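You operate a simulated robot arm through the tools that you are given. There is no shell and no other tool.

You are at the controls of a simulated two-armed robot. One attempt, no reset.

JOB
Run the yellow beaker's sample into the jar, stir it and let it settle.
Fine: tip it into the funnel, press the green button once, red knob up and down; spill none; beaker back. Set down upright: yellow beaker.

The check looks at the end state, three seconds after you hand in, the way a careful person would. Anything else that was tipped, shoved, dropped, spilled or broken makes it a failure.

ROBOT AND FRAMES
Two 6-joint arms with two-finger parallel grippers on one trunk that stands fixed in place. Base frame: the origin is at the foot of the trunk, x ahead of it, y to its left, z up. Lengths are in m, angles in rad, forces in N, time in s.
The left shoulder is at [-0.032, 0.177, 0.885], the right one opposite. With the tool pointing down near the work surface each hand reaches from about 0.1 to 0.78 m from the base axis, measured 20 degrees to its own side. Payload 1.57 kg a hand.
The tool frame of a hand sits at the grasp point between the pads (the TCP): z along the fingers, y along the line on which they close. The tips reach 0.03 m beyond it. Largest opening 0.08 m; finger width 0.017, thickness 0.012; the body of the gripper, 0.04 by 0.082 m, starts 0.08 m behind the TCP.
Orientation is that of the tool frame in the base frame, as a unit quaternion [x, y, z, w]. With the fingers straight down and closing along the base's y, the tool's x points along the base's -x, its y along +y and its z along -z.

CONTROLS
- The arms move only by the tool drive_tool. It takes "left_increments", "right_increments" or both (then of equal length, played together; a hand with none holds still); each is one flat list of numbers, 7 for each row, row after row: the gripper command, from -1 (shut) to 1 (fully open), values between in proportion, then the shift along the tool's x, y, z in units of 40 mm (1.0 is 40 mm), then the turn, a rotation vector about the tool's x, y, z in units of 6 degrees (1.0 is 6 degrees). In form: [jaw, tx, ty, tz, wx, wy, wz, jaw, tx, ty, tz, wx, wy, wz, ...]. A call has 1 to 20 rows; each row shifts and turns the commanded pose from where the row before left it, along the tool's axes as they then stand. A call with a number of a shift or a turn outside -1 to 1 is refused whole. Each row takes 0.2 s and may step no farther than 0.05 m and 0.15 rad from the row before; otherwise, or with a gripper value out of range, the whole call is refused. Where a pose cannot be reached the arm comes as near as it can. A force on the tool above 60 N (or 10 N above the force at the start of the call, whichever is more), or a blocked arm, ends the call early, and 0.2 s more pass. Each finger travels about 0.072 m/s and halts on what it meets, pressing with about 29 N; the grip force reading is that of the motor and also rises with nothing between the fingers. The clock runs only during rows and for 0.2 s after the last one: add rows that do not move to give the fingers time. It gives the time, the measured TCP pose, the force on the tool (base axes), the opening and the grip force at its end, in the units of the frame above (readings bear some noise), with the torque about the TCP (base axes, N m) and any sound that the robot's microphone picked up.
- Cameras (640 x 400 px; columns grow to the right, rows downward): "scene" is now at [0.0398, -0.0149, 1.6228]; the picture's right is [-0.17, -0.99, 0.00], its down [-0.62, 0.11, -0.78] and it looks along [0.77, -0.13, -0.62] (base axes); focal length 327 px, centre (320, 200). "left" rides on the left gripper at [0.072, 0.007, -0.122] in its tool frame; the picture's right is [-0.09, 1.00, 0.00], its down [-0.84, -0.08, -0.54] and it looks along [-0.54, -0.05, 0.84] (tool axes); focal length 238 px, centre (320, 200). "right" rides on the right gripper at [0.072, -0.007, -0.122] in its tool frame; the picture's right is [0.09, 1.00, 0.00], its down [-0.84, 0.08, -0.54] and it looks along [-0.54, 0.05, 0.84] (tool axes); focal length 238 px, centre (320, 200). There is no depth. A picture from a camera that has moved, and an enlarged one, comes with that camera's place and axes in the base frame and with its lens.
- camera(camera): a new picture of that camera. It takes no simulated time.
- raise_lower(by): slides the trunk up (or, below 0, down) by that many m; the arms and the scene camera ride with it, the base frame stays. It gives what a move gives, with no picture.
- pan_tilt(pan, tilt): turns the head with the scene camera to pan (to the left, within 2.496 rad either way) and tilt (down, from -0.506 to 1.204), counted from straight ahead of the robot. It gives what a move gives.
- inspect(camera, box): a new picture of the part [left, top, right, bottom] of that camera's present view, enlarged. It takes no simulated time.
- hand_in(): hands the job in; it is judged then, once.

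Places have to be worked out from the pictures, the camera data and where the tool is seen. Open the grippers and draw the arms clear of the work before you hand the job in, unless the task says otherwise.

The tools are called after "Request:" as a command line: name --argument value ..., lists and objects as JSON in quotes. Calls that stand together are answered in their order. drive_tool: Moves the arms, as the interface text tells. Its arguments: {"type":"object","properties":{"left_increments":{"type":"array"},"right_increments":{"type":"array"}},"required":[]} The other tools are called the same way: raise_lower (by) slides the trunk up or down; pan_tilt (pan, tilt) turns the head that bears the scene camera; camera (camera) takes a picture; inspect (camera, box) takes an enlarged picture of a part of a camera's view; hand_in () hands the job in.

At the start:

```text
t: 0.0
left_ee_pos: [0.2833, 0.0387, 1.4201]
left_ee_rot: [0.0, 1.0, 0.0, 0.0]
left_contact_force: [-0.3, -0.7, 0.6]
left_moment: [0.02, 0.0, 0.0]
left_grip_width: 0.08
left_finger_force: 0.0
right_ee_pos: [0.2706, -0.2214, 1.4195]
right_ee_rot: [0.0, 1.0, -0.002, 0.0]
right_contact_force: [-0.3, -0.3, 0.8]
right_moment: [0.02, 0.02, -0.01]
right_grip_width: 0.08
right_finger_force: 0.1
trunk travel left (down, up): [-0.326, 0.002]
head pan, tilt: [-0.173, 0.675]
```

scene: 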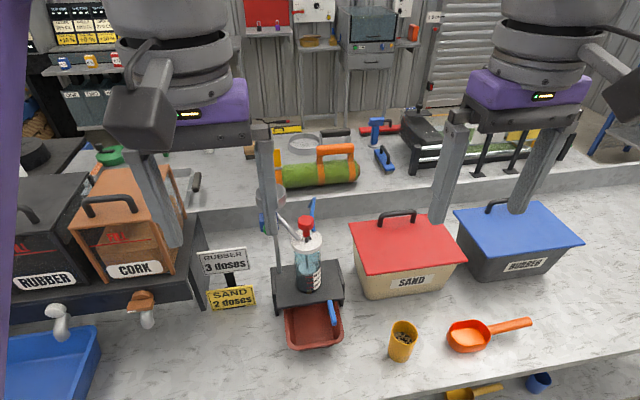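
right: 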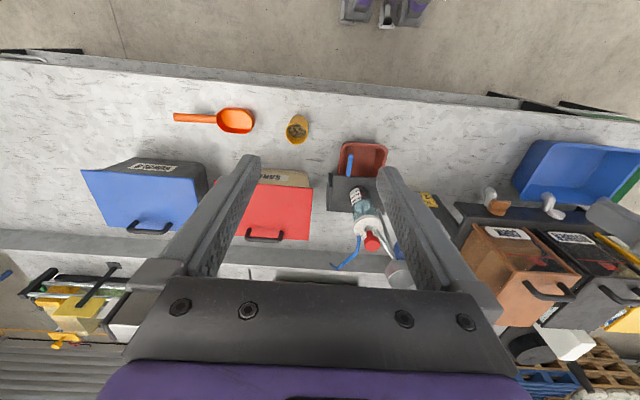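
left: 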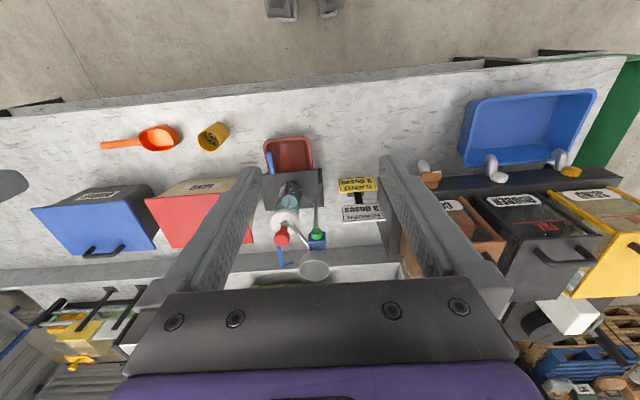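

I start by looking closely at the apparatus, the yellow beaker and surroundings with the scene camera.

Request:
inspect --camera "scene" --box '[230, 170, 390, 370]'

Request:
inspect --camera "scene" --box '[340, 280, 560, 400]'

Request:
inspect --camera "left" --box '[230, 110, 390, 310]'

Request:
inspect --camera "right" --box '[260, 90, 460, 300]'

```text
2.00 times, centred on (310, 270) of scene
camera zoom: at [0.0398, -0.0149, 1.6228], right [-0.17, -0.99, 0.0], down [-0.62, 0.11, -0.78], along [0.77, -0.13, -0.62], focal length 655 px, centre (340, 60)
```

zoom: 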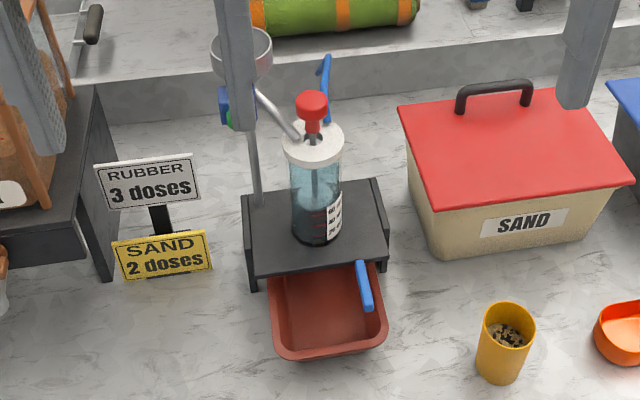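

```text
2.91 times, centred on (450, 340) of scene
camera zoom: at [0.0398, -0.0149, 1.6228], right [-0.17, -0.99, 0.0], down [-0.62, 0.11, -0.78], along [0.77, -0.13, -0.62], focal length 952 px, centre (-58, -207)
```

zoom: 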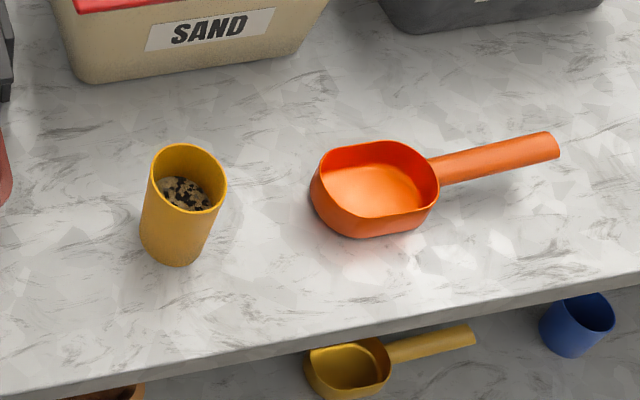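

```text
2.00 times, centred on (310, 210) of left
camera zoom: at [0.212, 0.0441, 1.5421], right [0.09, 1.0, 0.0], down [0.84, -0.08, 0.54], along [0.54, -0.05, -0.84], focal length 477 px, centre (340, 180)
```

zoom: 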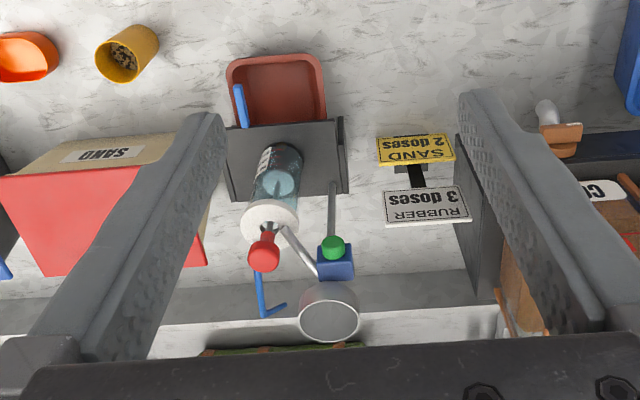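

```text
1.90 times, centred on (360, 195) of right
camera zoom: at [0.1996, -0.2291, 1.5424], right [-0.09, 1.0, 0.0], down [0.84, 0.08, 0.54], along [0.54, 0.05, -0.84], focal length 454 px, centre (244, 210)
```

zoom: 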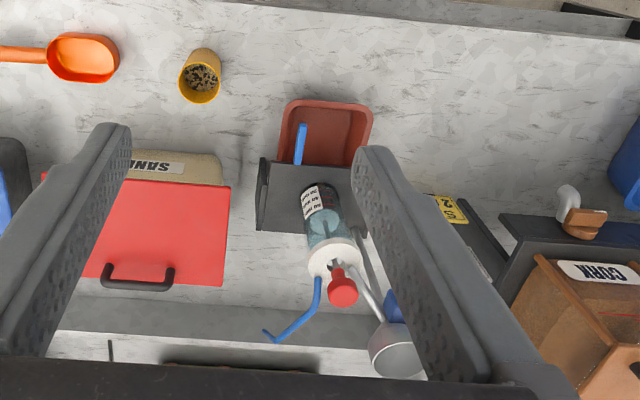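

The jar stands on a dark stand, with a red plunger knob at about (0.56,-0.075,1.14) and a funnel at about (0.61,-0.01,1.19). The yellow beaker is near (0.395,-0.274) with its rim at z≈0.92. I move both arms outward, staying high, so the scene camera sees the apparatus clear of the fingers.

Request:
drive_tool --left_increments '[1, 0, 1, 0, 0, 0, 0, 1, 0, 1, 0, 0, 0, 0, 1, 0, 1, 0, 0, 0, 0, 1, 0, 1, 0, 0, 0, 0, 1, 0, 0, 0, 0, 0, 0]' --right_increments '[1, 0, -1, 0, 0, 0, 0, 1, 0, -1, 0, 0, 0, 0, 1, 0, -1, 0, 0, 0, 0, 1, 0, 0, 0, 0, 0, 0, 1, 0, 0, 0, 0, 0, 0]'

```text
t: 1.2
left_ee_pos: [0.2865, 0.196, 1.4226]
left_ee_rot: [0.0, 1.0, 0.0, 0.0]
left_contact_force: [0.7, 0.2, 0.0]
left_moment: [0.02, -0.02, -0.04]
left_grip_width: 0.0799
left_finger_force: 0.1
right_ee_pos: [0.269, -0.343, 1.4196]
right_ee_rot: [0.0, 1.0, -0.001, 0.0]
right_contact_force: [0.4, 0.3, 0.0]
right_moment: [0.01, 0.02, -0.02]
right_grip_width: 0.0799
right_finger_force: 0.0
trunk travel left (down, up): [-0.326, 0.002]
head pan, tilt: [-0.173, 0.675]
```

The arms are apart now, so I take fresh views.

Request:
camera --camera "scene"

Request:
inspect --camera "scene" --box '[250, 160, 370, 280]'

Request:
inspect --camera "scene" --box '[250, 260, 370, 360]'

Request:
camera --camera "left"

Request:
camera --camera "right"

```text
taken
camera scene: at [0.04, -0.016, 1.6228], right [-0.17, -0.99, 0.0], down [-0.62, 0.11, -0.78], along [0.77, -0.13, -0.62], focal length 327 px, centre (320, 200)
```

scene: 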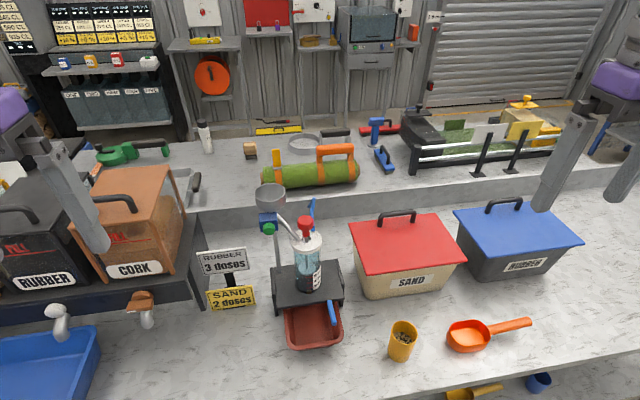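

```text
3.33 times, centred on (310, 220) of scene
camera zoom: at [0.04, -0.016, 1.6228], right [-0.17, -0.99, 0.0], down [-0.62, 0.11, -0.78], along [0.77, -0.13, -0.62], focal length 1092 px, centre (353, 133)
```

zoom: 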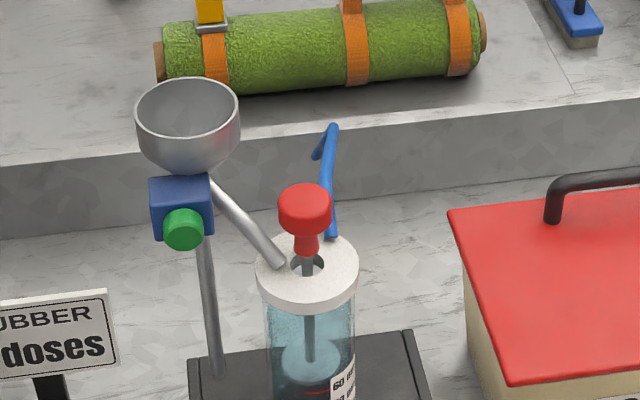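

```text
4.00 times, centred on (310, 310) of scene
camera zoom: at [0.04, -0.016, 1.6228], right [-0.17, -0.99, 0.0], down [-0.62, 0.11, -0.78], along [0.77, -0.13, -0.62], focal length 1310 px, centre (360, -240)
```

zoom: 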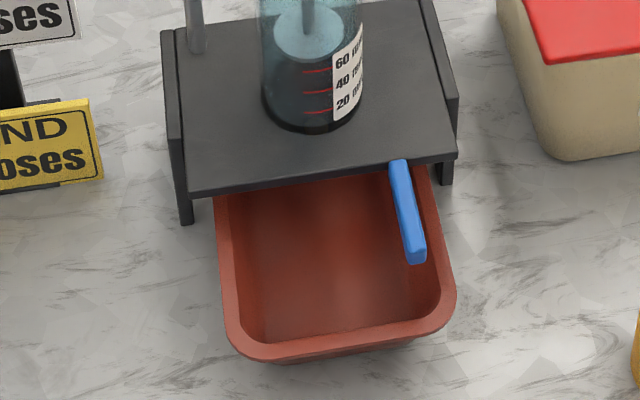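

```text
taken
camera left: at [0.2146, 0.2018, 1.5442], right [0.09, 1.0, 0.0], down [0.84, -0.08, 0.54], along [0.54, -0.05, -0.84], focal length 238 px, centre (320, 200)
```

left: 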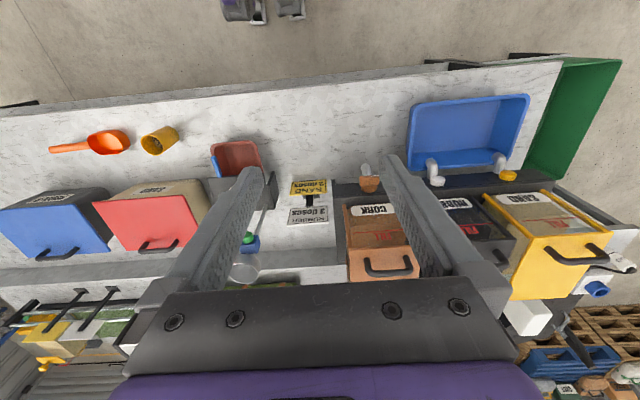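

```text
taken
camera right: at [0.1982, -0.3493, 1.5423], right [-0.09, 1.0, 0.0], down [0.84, 0.08, 0.54], along [0.54, 0.05, -0.84], focal length 238 px, centre (320, 200)
```

right: 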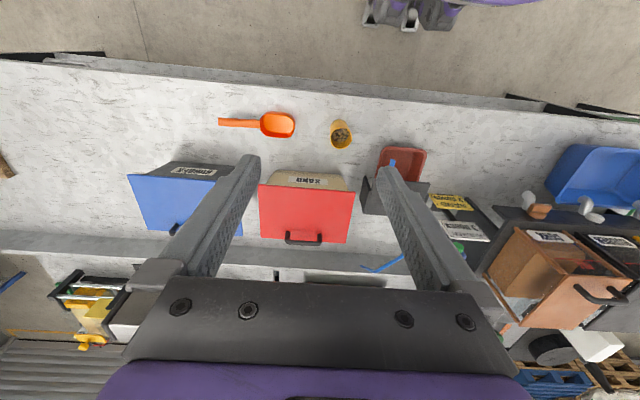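

With the fingers out of the way, the green button shows on the front face of the blue box under the funnel, near (0.56,0.005,1.14). I zoom in hard on the beaker and funnel for more exact positions.

Request:
inspect --camera "scene" --box '[370, 310, 434, 370]'

Request:
inspect --camera "scene" --box '[250, 178, 346, 238]'

Request:
inspect --camera "right" --box '[300, 100, 380, 160]'

Request:
inspect --camera "left" --box '[120, 110, 200, 170]'

```text
6.67 times, centred on (402, 340) of scene
camera zoom: at [0.04, -0.016, 1.6228], right [-0.17, -0.99, 0.0], down [-0.62, 0.11, -0.78], along [0.77, -0.13, -0.62], focal length 2183 px, centre (-227, -733)
```

zoom: 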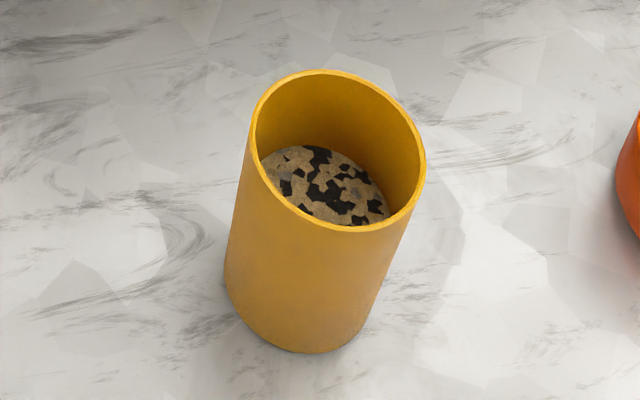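

```text
6.67 times, centred on (298, 208) of scene
camera zoom: at [0.04, -0.016, 1.6228], right [-0.17, -0.99, 0.0], down [-0.62, 0.11, -0.78], along [0.77, -0.13, -0.62], focal length 2183 px, centre (467, 147)
```

zoom: 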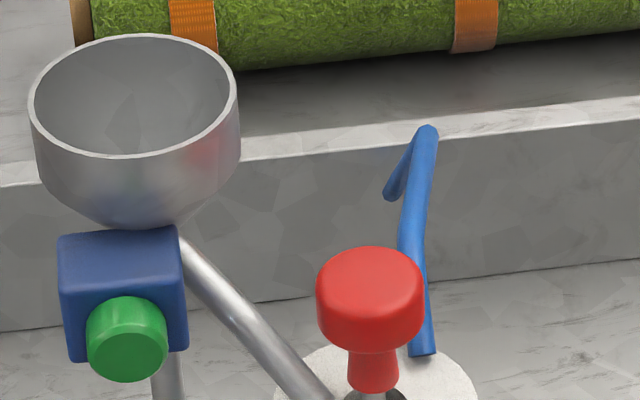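

```text
6.67 times, centred on (340, 130) of right
camera zoom: at [0.1982, -0.3493, 1.5423], right [-0.09, 1.0, 0.0], down [0.84, 0.08, 0.54], along [0.54, 0.05, -0.84], focal length 1589 px, centre (187, 667)
```

zoom: 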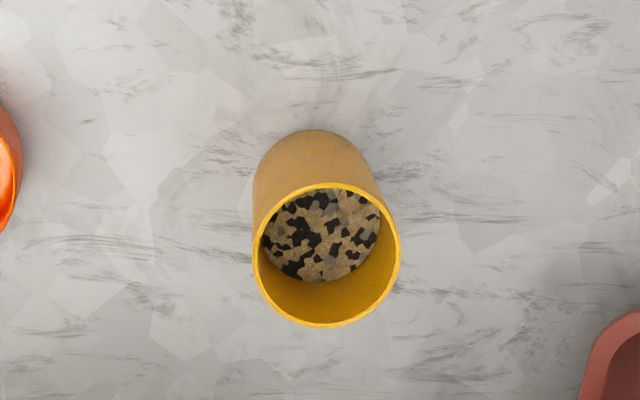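

```text
6.67 times, centred on (160, 140) of left
camera zoom: at [0.2146, 0.2018, 1.5442], right [0.09, 1.0, 0.0], down [0.84, -0.08, 0.54], along [0.54, -0.05, -0.84], focal length 1589 px, centre (1387, 600)
```

zoom: 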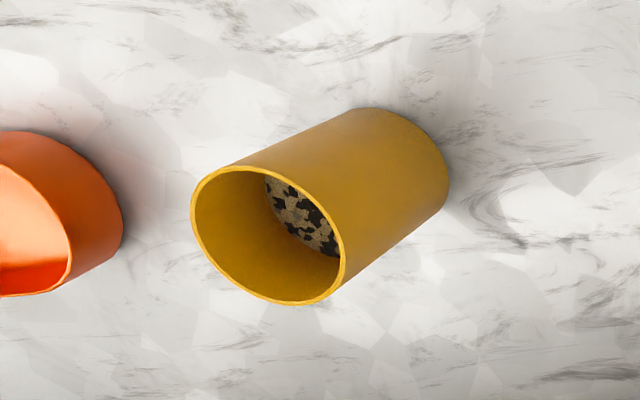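

The beaker's rim centre triangulates to (0.398,-0.275,0.917) and its base to z≈0.828. Its diameter is about 0.06 and it is about half full. The funnel rim is near (0.617,-0.007,1.187) with a radius of about 0.034. I plan to hold the beaker from the side with a horizontal hand, so I move the right hand forward into free air and pitch it up.

Request:
drive_tool --right_increments '[1, -0.9, 0, 0.6, 0, 0, 0, 1, -0.9, 0, 0.6, 0, 0, 0, 1, -0.9, 0, 0.6, 0, 0, 0, 1, -0.9, 0, 0.6, 0, 0, 0, 1, 0, 0, 0, 0, -1, 0, 1, 0, 0, 0, 0, -1, 0, 1, 0, 0, 0, 0, -1, 0, 1, 0, 0, 0, 0, -1, 0, 1, 0, 0, 0, 0, -1, 0, 1, 0, 0, 0, 0, -1, 0, 1, 0, 0, 0, 0, -1, 0, 1, 0, 0, 0, 0, -1, 0, 1, 0, 0, 0, 0, 0, 0]'

```text
t: 4.0
left_ee_pos: [0.2883, 0.1951, 1.4216]
left_ee_rot: [0.0, 1.0, 0.0, 0.0]
left_contact_force: [-0.4, 0.6, 0.5]
left_moment: [0.01, -0.02, 0.01]
left_grip_width: 0.08
left_finger_force: 0.1
right_ee_pos: [0.4148, -0.3432, 1.3257]
right_ee_rot: [0.0, 0.913, -0.001, 0.407]
right_contact_force: [0.9, 0.8, 0.1]
right_moment: [-0.01, 0.01, 0.0]
right_grip_width: 0.0798
right_finger_force: 0.0
trunk travel left (down, up): [-0.326, 0.002]
head pan, tilt: [-0.173, 0.675]
```

The pitch sign is right: the tool now points 48° up from straight down. I continue to horizontal.

Request:
drive_tool --right_increments '[1, 0, 0, 0, 0, -1, 0, 1, 0, 0, 0, 0, -1, 0, 1, 0, 0, 0, 0, -1, 0, 1, 0, 0, 0, 0, -1, 0, 1, 0, 0, 0, 0, -1, 0, 1, 0, 0, 0, 0, -1, 0, 1, 0, 0, 0, 0, -1, 0, 1, 0, 0, 0, 0, 0, 0]'

Request:
camera --camera "right"

Request:
camera --camera "scene"

```text
t: 5.8
left_ee_pos: [0.2862, 0.1965, 1.4214]
left_ee_rot: [0.001, 1.0, 0.0, 0.0]
left_contact_force: [-0.1, -0.6, -0.8]
left_moment: [0.03, 0.02, -0.03]
left_grip_width: 0.08
left_finger_force: 0.1
right_ee_pos: [0.4157, -0.3429, 1.3236]
right_ee_rot: [0.0, 0.707, -0.001, 0.708]
right_contact_force: [-1.4, 0.4, 0.4]
right_moment: [0.0, 0.0, 0.01]
right_grip_width: 0.0799
right_finger_force: 0.0
trunk travel left (down, up): [-0.326, 0.002]
head pan, tilt: [-0.173, 0.675]
```

```text
taken
camera right: at [0.2944, -0.3499, 1.2526], right [0.0, 1.0, -0.1], down [-0.54, 0.08, 0.84], along [0.84, 0.05, 0.54], focal length 238 px, centre (320, 200)
```

right: 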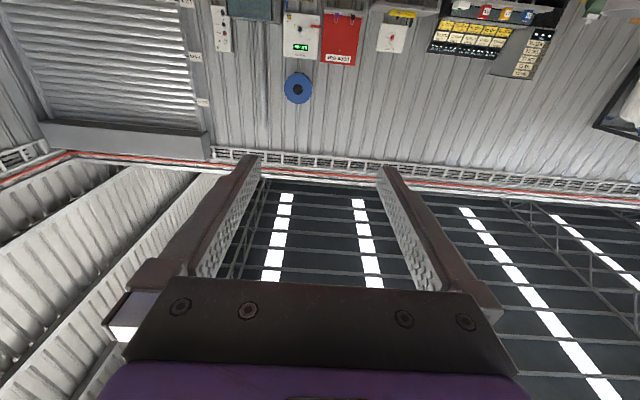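

```text
taken
camera scene: at [0.0398, -0.0148, 1.6228], right [-0.17, -0.99, 0.0], down [-0.62, 0.11, -0.78], along [0.77, -0.13, -0.62], focal length 327 px, centre (320, 200)
```

scene: 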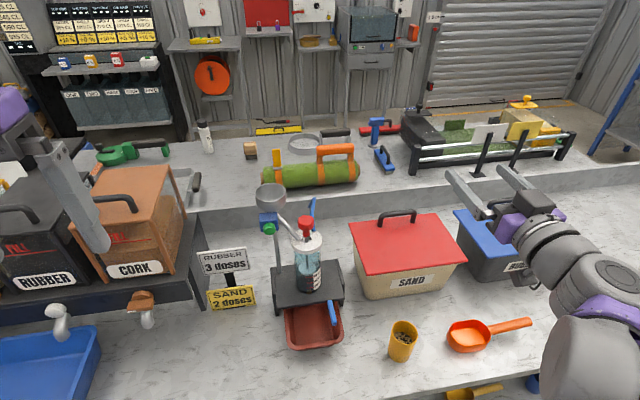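

The horizontal pose is reached exactly. Before touching the beaker I test in free air that the wrist can roll far enough for the pour, which tips the top toward +y with a negative turn about tool z.

Request:
drive_tool --right_increments '[1, 0, 0, 0, 0, 0, -1, 1, 0, 0, 0, 0, 0, -1, 1, 0, 0, 0, 0, 0, -1, 1, 0, 0, 0, 0, 0, -1, 1, 0, 0, 0, 0, 0, -1, 1, 0, 0, 0, 0, 0, -1, 1, 0, 0, 0, 0, 0, -1, 1, 0, 0, 0, 0, 0, -1, 1, 0, 0, 0, 0, 0, -1, 1, 0, 0, 0, 0, 0, -1, 1, 0, 0, 0, 0, 0, -1, 1, 0, 0, 0, 0, 0, -1, 1, 0, 0, 0, 0, 0, -1, 1, 0, 0, 0, 0, 0, -1, 1, 0, 0, 0, 0, 0, -1, 1, 0, 0, 0, 0, 0, -1, 1, 0, 0, 0, 0, 0, -1, 1, 0, 0, 0, 0, 0, -1, 1, 0, 0, 0, 0, 0, -1, 1, 0, 0, 0, 0, 0, -1]'

Request:
camera --camera "scene"

Request:
camera --camera "right"

```text
t: 10.0
left_ee_pos: [0.2866, 0.1971, 1.4209]
left_ee_rot: [0.0, 1.0, 0.0, 0.0]
left_contact_force: [0.1, -0.5, -0.8]
left_moment: [0.03, 0.03, 0.0]
left_grip_width: 0.0799
left_finger_force: 0.1
right_ee_pos: [0.4486, -0.2856, 1.3226]
right_ee_rot: [0.583, -0.509, 0.494, -0.397]
right_contact_force: [-0.1, -0.5, 0.0]
right_moment: [-0.03, -0.02, -0.02]
right_grip_width: 0.0798
right_finger_force: 0.1
right hand out of reach, approached as far as the arm can: row 14, 15, 16, 17, 18, 19, 20
trunk travel left (down, up): [-0.326, 0.002]
head pan, tilt: [-0.173, 0.675]
```

```text
taken
camera scene: at [0.0399, -0.0146, 1.6228], right [-0.17, -0.99, 0.0], down [-0.62, 0.11, -0.78], along [0.77, -0.13, -0.62], focal length 327 px, centre (320, 200)
```

scene: 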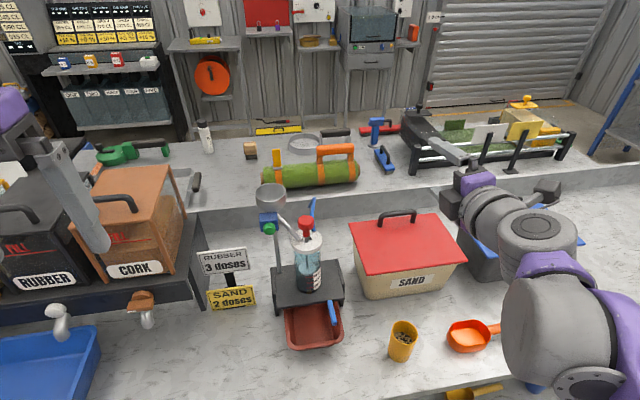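

```text
taken
camera right: at [0.3312, -0.3515, 1.3654], right [-0.2, -0.26, -0.95], down [-0.54, 0.83, -0.11], along [0.82, 0.49, -0.3], focal length 238 px, centre (320, 200)
```

right: 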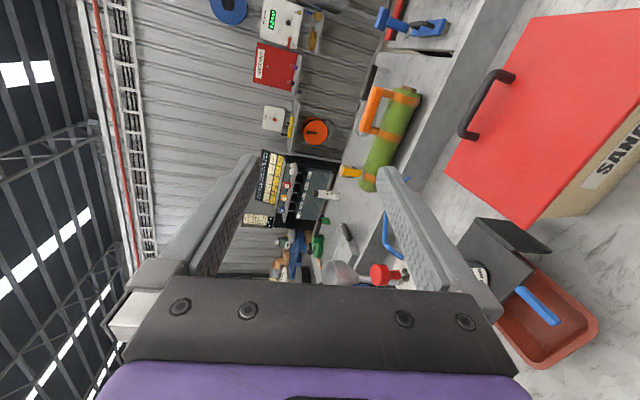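

The roll reaches about 80° this way before the arm hits a limit. I roll back first and will then test the opposite direction.

Request:
drive_tool --right_increments '[1, 0, 0, 0, 0, 0, 1, 1, 0, 0, 0, 0, 0, 1, 1, 0, 0, 0, 0, 0, 1, 1, 0, 0, 0, 0, 0, 1, 1, 0, 0, 0, 0, 0, 1, 1, 0, 0, 0, 0, 0, 1, 1, 0, 0, 0, 0, 0, 1, 1, 0, 0, 0, 0, 0, 1, 1, 0, 0, 0, 0, 0, 1, 1, 0, 0, 0, 0, 0, 1, 1, 0, 0, 0, 0, 0, 1, 1, 0, 0, 0, 0, 0, 1, 1, 0, 0, 0, 0, 0, 1, 1, 0, 0, 0, 0, 0, 0]'

```text
t: 13.0
left_ee_pos: [0.2861, 0.1968, 1.4217]
left_ee_rot: [0.0, 1.0, 0.0, 0.0]
left_contact_force: [-0.6, 0.0, 0.2]
left_moment: [-0.02, -0.02, -0.02]
left_grip_width: 0.08
left_finger_force: 0.0
right_ee_pos: [0.4481, -0.2847, 1.3221]
right_ee_rot: [-0.132, 0.761, -0.133, 0.62]
right_contact_force: [-0.8, 0.4, 0.6]
right_moment: [-0.01, -0.02, 0.02]
right_grip_width: 0.0797
right_finger_force: 0.2
trunk travel left (down, up): [-0.326, 0.002]
head pan, tilt: [-0.173, 0.675]
```

The command restarts from the reached pose, so the hand is still about 21° rolled. I correct back to exact horizontal and then test rolling the other way.

Request:
drive_tool --right_increments '[1, 0, 0, 0, -0.003, -0.476, 0.902, 1, 0, 0, 0, -0.003, -0.476, 0.902, 1, 0, 0, 0, -0.003, -0.476, 0.902, 1, 0, 0, 0, -0.003, -0.476, 0.902, 1, 0, 0, 0, 0, 0, 1, 1, 0, 0, 0, 0, 0, 1, 1, 0, 0, 0, 0, 0, 1, 1, 0, 0, 0, 0, 0, 1, 1, 0, 0, 0, 0, 0, 1, 1, 0, 0, 0, 0, 0, 1, 1, 0, 0, 0, 0, 0, 1, 1, 0, 0, 0, 0, 0, 1, 1, 0, 0, 0, 0, 0, 1, 1, 0, 0, 0, 0, 0, 1, 1, 0, 0, 0, 0, 0, 1, 1, 0, 0, 0, 0, 0, 1, 1, 0, 0, 0, 0, 0, 1, 1, 0, 0, 0, 0, 0, 1, 1, 0, 0, 0, 0, 0, 1]'

```text
t: 17.0
left_ee_pos: [0.2854, 0.1983, 1.422]
left_ee_rot: [0.0, 1.0, 0.0, 0.0]
left_contact_force: [0.7, 0.1, -0.3]
left_moment: [0.0, -0.03, 0.02]
left_grip_width: 0.0798
left_finger_force: 0.1
right_ee_pos: [0.4469, -0.2858, 1.322]
right_ee_rot: [0.5, 0.501, 0.5, 0.5]
right_contact_force: [0.3, -0.4, 0.1]
right_moment: [0.01, 0.0, -0.02]
right_grip_width: 0.08
right_finger_force: 0.2
trunk travel left (down, up): [-0.326, 0.002]
head pan, tilt: [-0.173, 0.675]
```

+90° is reached exactly. I continue to about +138° to check the margin.

Request:
drive_tool --right_increments '[1, 0, 0, 0, 0, 0, 1, 1, 0, 0, 0, 0, 0, 1, 1, 0, 0, 0, 0, 0, 1, 1, 0, 0, 0, 0, 0, 1, 1, 0, 0, 0, 0, 0, 1, 1, 0, 0, 0, 0, 0, 1, 1, 0, 0, 0, 0, 0, 1, 1, 0, 0, 0, 0, 0, 1, 1, 0, 0, 0, 0, 0, 0]'

Request:
camera --camera "scene"

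Request:
camera --camera "right"

```text
t: 19.0
left_ee_pos: [0.2873, 0.1965, 1.4229]
left_ee_rot: [0.001, 1.0, 0.001, 0.0]
left_contact_force: [-0.3, 0.9, -0.4]
left_moment: [0.01, -0.03, 0.0]
left_grip_width: 0.0799
left_finger_force: 0.0
right_ee_pos: [0.4481, -0.2868, 1.3225]
right_ee_rot: [0.661, 0.253, 0.66, 0.253]
right_contact_force: [1.0, -1.5, 0.4]
right_moment: [0.02, -0.01, 0.01]
right_grip_width: 0.0798
right_finger_force: 0.0
trunk travel left (down, up): [-0.326, 0.002]
head pan, tilt: [-0.173, 0.675]
```

```text
taken
camera scene: at [0.0398, -0.0149, 1.6228], right [-0.17, -0.99, 0.0], down [-0.62, 0.11, -0.78], along [0.77, -0.13, -0.62], focal length 327 px, centre (320, 200)
```

scene: 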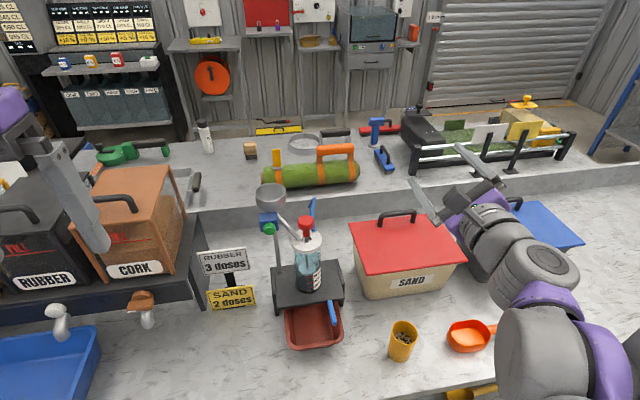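

```text
taken
camera right: at [0.3272, -0.2344, 1.3718], right [0.0, -0.68, 0.73], down [-0.54, -0.62, -0.57], along [0.84, -0.4, -0.37], focal length 238 px, centre (320, 200)
```

right: 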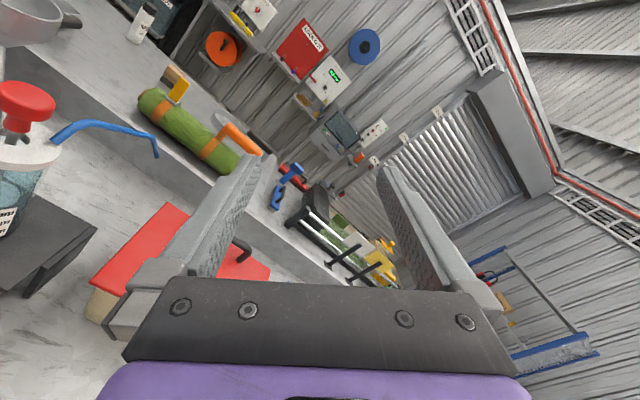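

+138° works, so I try going on to +180°, camera on top. That gives a better view and still allows the whole pouring roll back through a range already proven.

Request:
drive_tool --right_increments '[1, 0, 0, 0, 0, 0, 1, 1, 0, 0, 0, 0, 0, 1, 1, 0, 0, 0, 0, 0, 1, 1, 0, 0, 0, 0, 0, 1, 1, 0, 0, 0, 0, 0, 1, 1, 0, 0, 0, 0, 0, 1, 1, 0, 0, 0, 0, 0, 1, 1, 0, 0, 0, 0, 0, 0]'

Request:
camera --camera "right"

```text
t: 20.8
left_ee_pos: [0.2862, 0.1965, 1.4218]
left_ee_rot: [0.001, 1.0, 0.0, 0.0]
left_contact_force: [-0.4, -0.1, -0.7]
left_moment: [-0.02, 0.01, 0.01]
left_grip_width: 0.0802
left_finger_force: 0.1
right_ee_pos: [0.4484, -0.2851, 1.3225]
right_ee_rot: [0.708, 0.001, 0.706, -0.001]
right_contact_force: [0.7, 0.4, -0.6]
right_moment: [-0.02, 0.0, 0.01]
right_grip_width: 0.08
right_finger_force: 0.0
trunk travel left (down, up): [-0.326, 0.002]
head pan, tilt: [-0.173, 0.675]
```

```text
taken
camera right: at [0.3273, -0.2798, 1.3946], right [0.0, -1.0, 0.09], down [-0.54, -0.08, -0.84], along [0.84, -0.05, -0.54], focal length 238 px, centre (320, 200)
```

right: 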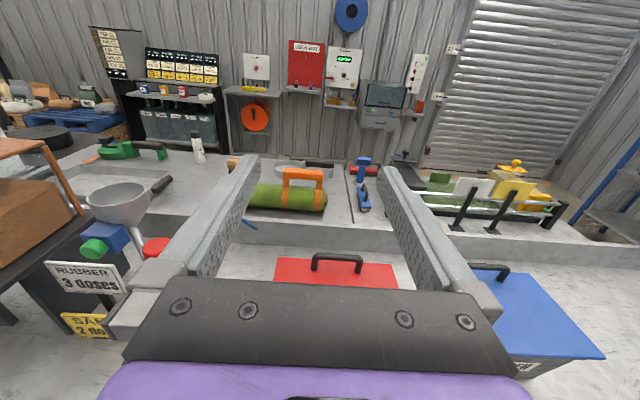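

The camera-on-top pose is reached, with tool x up, y right and z forward. I use this new viewpoint to refine the funnel, button and knob positions.

Request:
inspect --camera "right" --box '[60, 160, 200, 270]'

```text
3.64 times, centred on (130, 215) of right
camera zoom: at [0.3273, -0.2798, 1.3946], right [0.0, -1.0, 0.09], down [-0.54, -0.08, -0.84], along [0.84, -0.05, -0.54], focal length 867 px, centre (1011, 146)
```

zoom: 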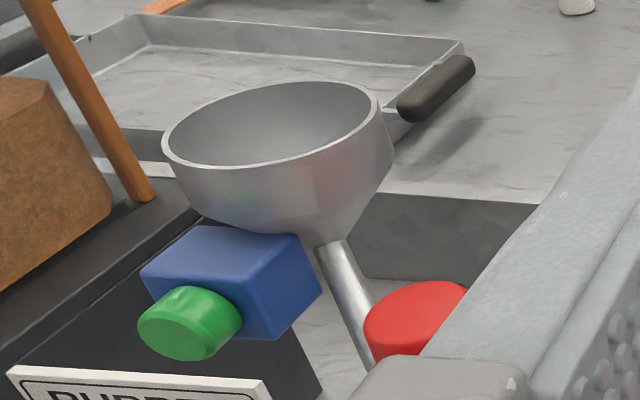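

The funnel rim centre is confirmed at (0.6175,-0.007,1.190) and the button front at (0.5595,0.005,1.134). I now bring the right hand above the beaker at z≈1.0, fingers open.

Request:
drive_tool --right_increments '[1, -0.805, -0.025, -0.125, 0, 0, 0, 1, -0.805, -0.025, -0.125, 0, 0, 0, 1, -0.805, -0.025, -0.125, 0, 0, 0, 1, -0.805, -0.025, -0.125, 0, 0, 0, 1, -0.805, -0.025, -0.125, 0, 0, 0, 1, -0.805, -0.025, -0.125, 0, 0, 0, 1, -0.805, -0.025, -0.125, 0, 0, 0, 1, -0.805, -0.025, -0.125, 0, 0, 0, 1, -0.805, -0.025, -0.125, 0, 0, 0, 1, -0.805, -0.025, -0.125, 0, 0, 0, 1, 0, 0, 0, 0, 0, 0]'

Request:
camera --camera "right"

Request:
camera --camera "scene"

```text
t: 23.2
left_ee_pos: [0.2869, 0.1963, 1.421]
left_ee_rot: [0.0, 1.0, 0.0, 0.0]
left_contact_force: [-0.1, -0.6, 0.1]
left_moment: [-0.04, 0.02, 0.02]
left_grip_width: 0.0802
left_finger_force: 0.0
right_ee_pos: [0.4087, -0.2779, 1.0597]
right_ee_rot: [0.708, 0.0, 0.706, 0.001]
right_contact_force: [-0.1, 0.7, -0.3]
right_moment: [0.04, 0.03, 0.06]
right_grip_width: 0.0803
right_finger_force: 0.0
right hand out of reach, approached as far as the arm can: row 9, 10
trunk travel left (down, up): [-0.326, 0.002]
head pan, tilt: [-0.173, 0.675]
```

```text
taken
camera right: at [0.2882, -0.2717, 1.133], right [0.0, -1.0, 0.09], down [-0.54, -0.08, -0.84], along [0.84, -0.05, -0.54], focal length 238 px, centre (320, 200)
```

right: 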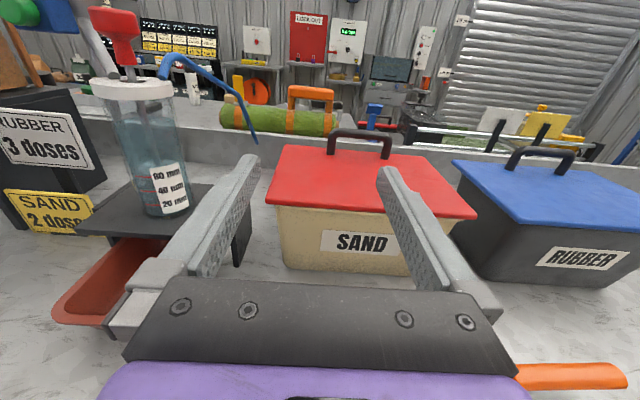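

```text
taken
camera scene: at [0.0401, -0.0149, 1.6228], right [-0.17, -0.99, 0.0], down [-0.62, 0.11, -0.78], along [0.77, -0.13, -0.62], focal length 327 px, centre (320, 200)
```

scene: 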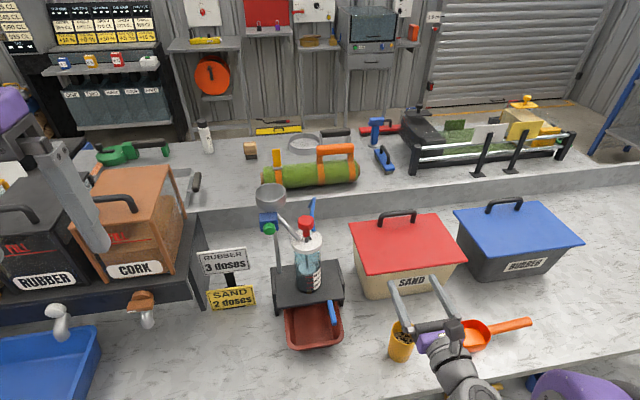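

The arm can't get below z≈1.06 in this pose, so I will lower the trunk for the grasp. First I raise the hand a bit and look at where the right forearm and elbow sit relative to the bench edge.

Request:
drive_tool --right_increments '[1, 0.7, 0, 0, 0, 0, 0, 1, 0.7, 0, 0, 0, 0, 0, 1, 0.7, 0, 0, 0, 0, 0, 1, 0.7, 0, 0, 0, 0, 0, 1, 0.7, 0, 0, 0, 0, 0, 1, 0, 0, 0, 0, 0, 0]'

Request:
pan_tilt --pan -0.75 --tilt 1.0

Request:
camera --camera "scene"

```text
t: 24.6
left_ee_pos: [0.2865, 0.1964, 1.4209]
left_ee_rot: [0.0, 1.0, 0.0, 0.0]
left_contact_force: [-0.1, -0.5, 1.2]
left_moment: [-0.02, 0.03, -0.01]
left_grip_width: 0.0802
left_finger_force: 0.0
right_ee_pos: [0.4094, -0.2799, 1.2012]
right_ee_rot: [0.708, 0.001, 0.707, 0.0]
right_contact_force: [0.2, -0.9, -0.7]
right_moment: [-0.01, 0.03, -0.05]
right_grip_width: 0.0797
right_finger_force: 0.0
trunk travel left (down, up): [-0.326, 0.002]
head pan, tilt: [-0.173, 0.675]
```

```text
t: 25.6
left_ee_pos: [0.2857, 0.1965, 1.4219]
left_ee_rot: [0.0, 1.0, 0.0, 0.0]
left_contact_force: [0.2, -0.3, 0.0]
left_moment: [0.0, 0.01, 0.01]
left_grip_width: 0.0798
left_finger_force: 0.1
right_ee_pos: [0.409, -0.2797, 1.1997]
right_ee_rot: [0.707, 0.0, 0.707, 0.001]
right_contact_force: [0.2, 0.2, 0.4]
right_moment: [-0.01, -0.01, -0.01]
right_grip_width: 0.08
right_finger_force: 0.0
trunk travel left (down, up): [-0.326, 0.002]
head pan, tilt: [-0.75, 1.0]
```

```text
taken
camera scene: at [0.0062, -0.0477, 1.5973], right [-0.68, -0.73, 0.0], down [-0.62, 0.57, -0.54], along [0.4, -0.37, -0.84], focal length 327 px, centre (320, 200)
```

scene: 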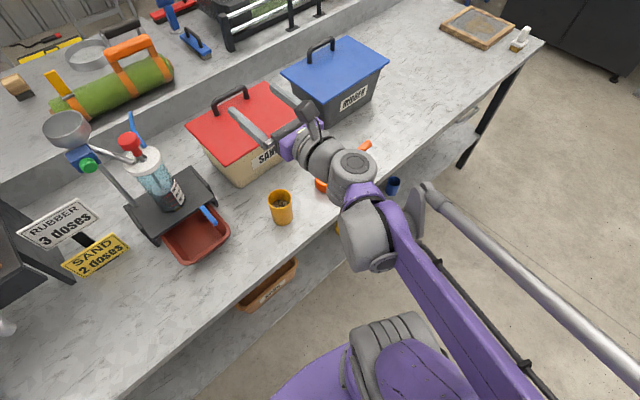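

The wrist sits well in front of the bench edge (x≈0.1–0.2), so lowering the trunk is safe. I lower it 0.23 m, which brings the right hand to z≈0.97, just above the beaker rim.

Request:
raise_lower --by -0.23

Request:
camera --camera "scene"

Request:
camera --camera "right"

Request:
camera --camera "left"

```text
t: 28.0
left_ee_pos: [0.2883, 0.197, 1.1428]
left_ee_rot: [0.001, 0.998, 0.0, -0.062]
left_contact_force: [1.6, 0.2, 0.7]
left_moment: [0.02, -0.02, 0.02]
left_grip_width: 0.0802
left_finger_force: 0.0
right_ee_pos: [0.4106, -0.2783, 0.9677]
right_ee_rot: [0.707, 0.0, 0.707, 0.0]
right_contact_force: [0.6, 1.0, -0.6]
right_moment: [-0.01, -0.01, 0.01]
right_grip_width: 0.08
right_finger_force: 0.1
trunk travel left (down, up): [-0.096, 0.232]
head pan, tilt: [-0.75, 1.0]
```

```text
taken
camera scene: at [0.0314, -0.0477, 1.3606], right [-0.68, -0.73, 0.0], down [-0.62, 0.57, -0.54], along [0.4, -0.37, -0.84], focal length 327 px, centre (320, 200)
```

scene: 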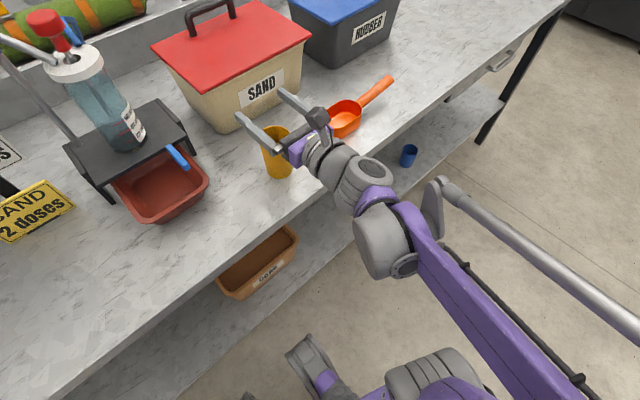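

```text
taken
camera right: at [0.2897, -0.2734, 1.0404], right [0.0, -1.0, 0.09], down [-0.54, -0.08, -0.84], along [0.84, -0.05, -0.54], focal length 238 px, centre (320, 200)
```

right: 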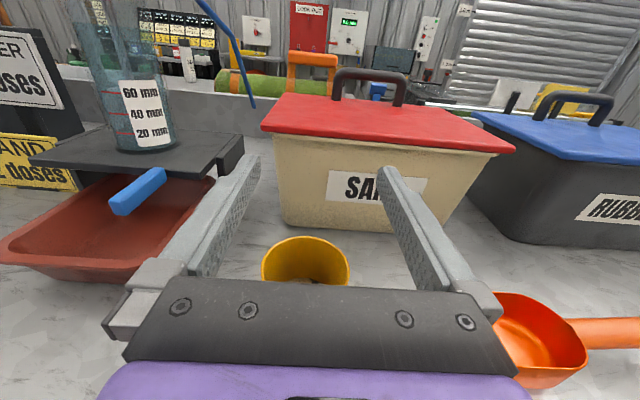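

```text
taken
camera left: at [0.2321, 0.2041, 1.2728], right [0.09, 1.0, -0.01], down [0.9, -0.08, 0.43], along [0.43, -0.05, -0.9], focal length 238 px, centre (320, 200)
```

left: 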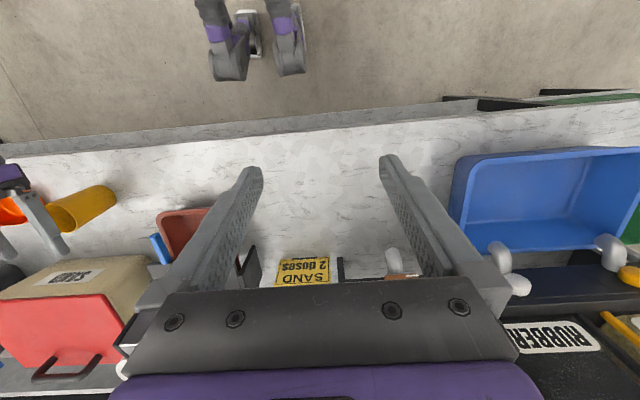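

The right hand is at z≈0.968 with the beaker showing between the fingers. The left hand dropped 5 cm more than expected and is slightly tilted, so I look at the left arm before going on.

Request:
pan_tilt --pan 0.7 --tilt 0.9

Request:
camera --camera "scene"

```text
t: 29.6
left_ee_pos: [0.2876, 0.1984, 1.1425]
left_ee_rot: [0.0, 0.998, 0.001, -0.063]
left_contact_force: [-0.4, 0.1, 0.5]
left_moment: [0.01, 0.0, 0.01]
left_grip_width: 0.0799
left_finger_force: 0.1
right_ee_pos: [0.4119, -0.2787, 0.9682]
right_ee_rot: [0.707, 0.0, 0.707, 0.0]
right_contact_force: [0.5, 0.7, 0.7]
right_moment: [0.01, -0.01, -0.01]
right_grip_width: 0.0798
right_finger_force: 0.0
trunk travel left (down, up): [-0.096, 0.232]
head pan, tilt: [0.7, 0.901]
```

```text
taken
camera scene: at [0.0383, 0.0484, 1.3677], right [0.64, -0.77, 0.0], down [-0.6, -0.5, -0.62], along [0.48, 0.4, -0.78], focal length 327 px, centre (320, 200)
```

scene: 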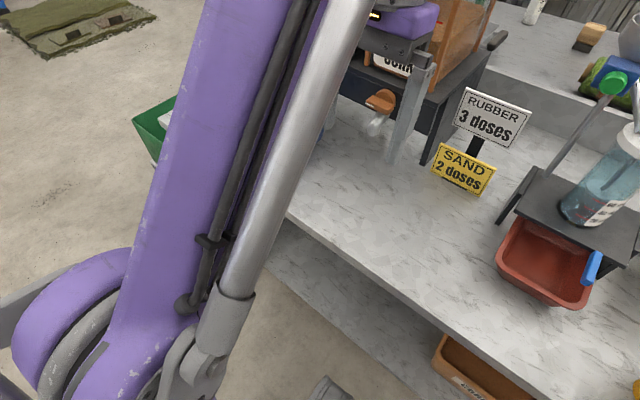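

The left arm just settled at its own reach limit with no contact. From the right camera the beaker is at y≈-0.275, x≈0.398. I shift slightly and descend to z≈0.868 with the fingers straddling it.

Request:
drive_tool --right_increments '[1, 0, -0.045, -0.16, 0, 0, 0, 1, 0, -0.045, -0.16, 0, 0, 0, 1, -0.4, 0, 0, 0, 0, 0, 1, -0.4, 0, 0, 0, 0, 0, 1, -0.4, 0, 0, 0, 0, 0, 1, -0.4, 0, 0, 0, 0, 0, 1, 0, 0, 0, 0, 0, 0]'

Request:
camera --camera "right"

```text
t: 31.2
left_ee_pos: [0.289, 0.1978, 1.1425]
left_ee_rot: [0.0, 0.998, 0.0, -0.064]
left_contact_force: [0.2, 0.0, 0.5]
left_moment: [0.02, 0.0, -0.02]
left_grip_width: 0.0801
left_finger_force: 0.1
right_ee_pos: [0.399, -0.276, 0.9043]
right_ee_rot: [0.708, 0.001, 0.706, 0.0]
right_contact_force: [-0.5, 0.1, -1.1]
right_moment: [0.0, 0.0, 0.01]
right_grip_width: 0.0803
right_finger_force: 0.0
trunk travel left (down, up): [-0.096, 0.232]
head pan, tilt: [0.7, 0.901]
```

```text
taken
camera right: at [0.2787, -0.27, 0.9771], right [0.0, -1.0, 0.09], down [-0.54, -0.08, -0.84], along [0.84, -0.05, -0.54], focal length 238 px, centre (320, 200)
```

right: 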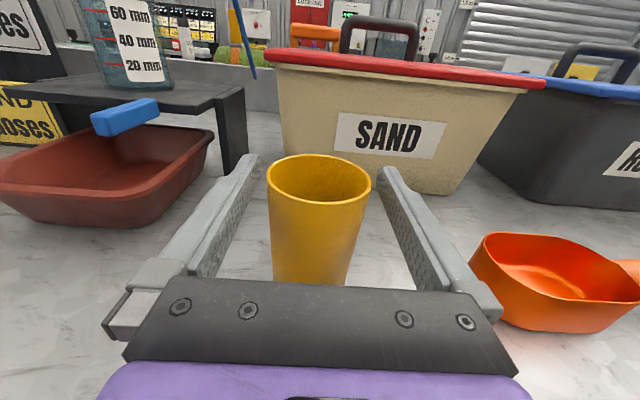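

The beaker is centred between the open fingers and the scoop is about 7 cm clear of them. I descend another 3.6 cm to the grasp height.

Request:
drive_tool --right_increments '[1, -0.3, 0, 0, 0, 0, 0, 1, -0.3, 0, 0, 0, 0, 0, 1, -0.3, 0, 0, 0, 0, 0, 1, 0, 0, 0, 0, 0, 0]'

Request:
camera --camera "right"

```text
t: 32.2
left_ee_pos: [0.2878, 0.198, 1.1421]
left_ee_rot: [0.0, 0.998, 0.001, -0.063]
left_contact_force: [-0.2, 0.8, -0.5]
left_moment: [0.0, 0.0, -0.03]
left_grip_width: 0.0801
left_finger_force: 0.0
right_ee_pos: [0.3982, -0.2766, 0.8689]
right_ee_rot: [0.708, 0.0, 0.707, 0.001]
right_contact_force: [-0.2, -0.3, -0.4]
right_moment: [0.02, -0.02, -0.01]
right_grip_width: 0.08
right_finger_force: 0.1
trunk travel left (down, up): [-0.096, 0.232]
head pan, tilt: [0.7, 0.901]
```

```text
taken
camera right: at [0.2771, -0.2708, 0.941], right [0.0, -1.0, 0.09], down [-0.54, -0.08, -0.84], along [0.84, -0.05, -0.54], focal length 238 px, centre (320, 200)
```

right: 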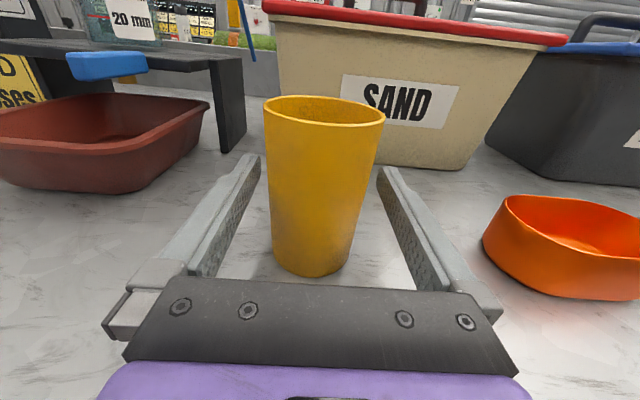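

The fingers straddle the beaker at mid-height, clear of everything. I close the gripper in place.

Request:
drive_tool --right_increments '[-1, 0, 0, 0, 0, 0, 0, -1, 0, 0, 0, 0, 0, 0, -1, 0, 0, 0, 0, 0, 0, -1, 0, 0, 0, 0, 0, 0]'

Request:
camera --camera "right"

```text
t: 33.2
left_ee_pos: [0.2883, 0.198, 1.1416]
left_ee_rot: [0.0, 0.998, 0.001, -0.062]
left_contact_force: [-0.4, -1.0, 0.3]
left_moment: [0.0, 0.03, 0.03]
left_grip_width: 0.0798
left_finger_force: 0.0
right_ee_pos: [0.3978, -0.277, 0.8677]
right_ee_rot: [0.707, 0.0, 0.707, 0.0]
right_contact_force: [0.1, 0.8, 0.2]
right_moment: [0.0, -0.03, 0.0]
right_grip_width: 0.0562
right_finger_force: 28.5
trunk travel left (down, up): [-0.096, 0.232]
head pan, tilt: [0.7, 0.901]
```

```text
taken
camera right: at [0.2773, -0.2709, 0.941], right [0.0, -1.0, 0.09], down [-0.54, -0.08, -0.84], along [0.84, -0.05, -0.54], focal length 238 px, centre (320, 200)
```

right: 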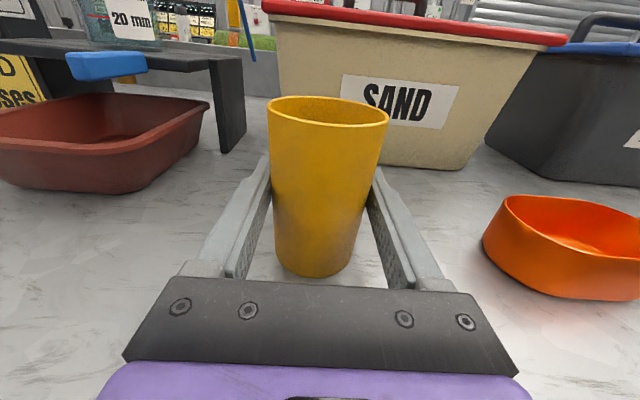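

The grip is firm at width 0.056 and 28.5 N, and the beaker is still upright. I lift it gently straight up 10 cm.

Request:
drive_tool --right_increments '[-1, 0.15, 0, 0, 0, 0, 0, -1, 0.25, 0, 0, 0, 0, 0, -1, 0.35, 0, 0, 0, 0, 0, -1, 0.4, 0, 0, 0, 0, 0, -1, 0.4, 0, 0, 0, 0, 0, -1, 0.4, 0, 0, 0, 0, 0, -1, 0.3, 0, 0, 0, 0, 0, -1, 0.2, 0, 0, 0, 0, 0, -1, 0.05, 0, 0, 0, 0, 0, -1, 0, 0, 0, 0, 0, 0]'

Request:
camera --camera "right"

```text
t: 35.4
left_ee_pos: [0.2882, 0.1985, 1.1424]
left_ee_rot: [0.001, 0.998, 0.0, -0.063]
left_contact_force: [-0.3, -0.2, 0.2]
left_moment: [0.01, -0.01, 0.02]
left_grip_width: 0.0799
left_finger_force: 0.2
right_ee_pos: [0.3981, -0.2759, 0.9677]
right_ee_rot: [0.708, 0.001, 0.707, 0.0]
right_contact_force: [-1.1, 0.1, -1.4]
right_moment: [0.05, 0.0, 0.01]
right_grip_width: 0.0562
right_finger_force: 29.0
trunk travel left (down, up): [-0.096, 0.232]
head pan, tilt: [0.7, 0.901]
```

```text
taken
camera right: at [0.2777, -0.2696, 1.0406], right [0.0, -1.0, 0.09], down [-0.54, -0.08, -0.84], along [0.84, -0.05, -0.54], focal length 238 px, centre (320, 200)
```

right: 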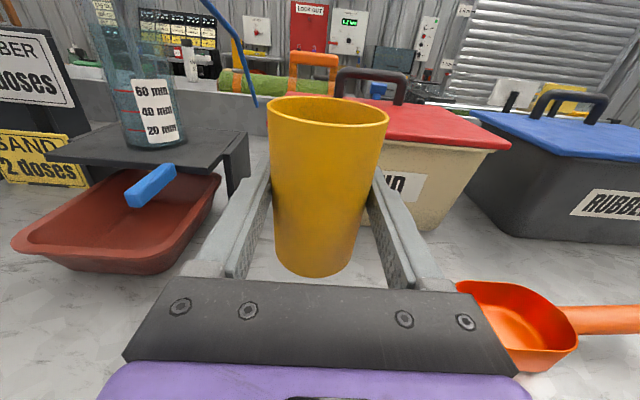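

The beaker lifted with no slip. I raise the trunk back by 0.23 and turn the head toward the funnel.

Request:
raise_lower --by 0.23

Request:
pan_tilt --pan -0.1 --tilt 0.65

Request:
camera --camera "scene"

Request:
camera --camera "right"

```text
t: 37.8
left_ee_pos: [0.2874, 0.1983, 1.3718]
left_ee_rot: [0.0, 0.998, 0.0, -0.064]
left_contact_force: [1.3, -0.5, -0.2]
left_moment: [-0.02, 0.01, -0.01]
left_grip_width: 0.08
left_finger_force: 0.0
right_ee_pos: [0.3968, -0.2757, 1.1965]
right_ee_rot: [0.707, 0.0, 0.707, 0.0]
right_contact_force: [-0.5, -1.3, -1.2]
right_moment: [0.0, 0.01, 0.01]
right_grip_width: 0.0561
right_finger_force: 29.2
trunk travel left (down, up): [-0.326, 0.002]
head pan, tilt: [0.7, 0.901]
```

```text
t: 38.9
left_ee_pos: [0.2888, 0.1975, 1.3723]
left_ee_rot: [0.0, 0.998, 0.0, -0.063]
left_contact_force: [0.6, 0.6, -0.6]
left_moment: [-0.03, -0.01, 0.02]
left_grip_width: 0.0801
left_finger_force: 0.0
right_ee_pos: [0.3978, -0.2753, 1.1974]
right_ee_rot: [0.707, 0.001, 0.707, -0.001]
right_contact_force: [0.5, 0.2, -1.6]
right_moment: [0.0, 0.05, 0.0]
right_grip_width: 0.0561
right_finger_force: 29.2
trunk travel left (down, up): [-0.326, 0.002]
head pan, tilt: [-0.099, 0.649]
```

```text
taken
camera scene: at [0.0415, -0.0088, 1.625], right [-0.1, -1.0, 0.0], down [-0.6, 0.06, -0.8], along [0.79, -0.08, -0.6], focal length 327 px, centre (320, 200)
```

scene: 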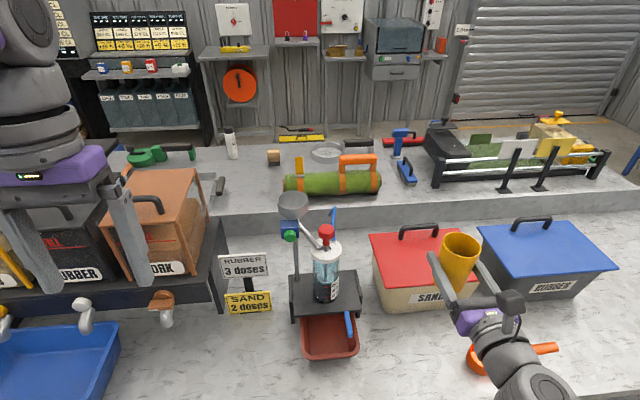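

```text
taken
camera right: at [0.2769, -0.2698, 1.2703], right [0.0, -1.0, 0.09], down [-0.54, -0.08, -0.84], along [0.84, -0.05, -0.54], focal length 238 px, centre (320, 200)
```

right: 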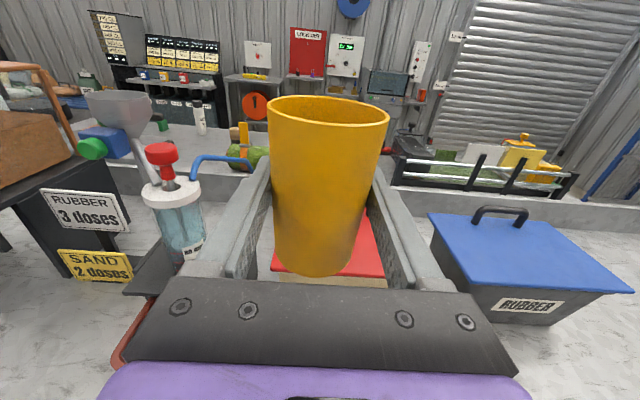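

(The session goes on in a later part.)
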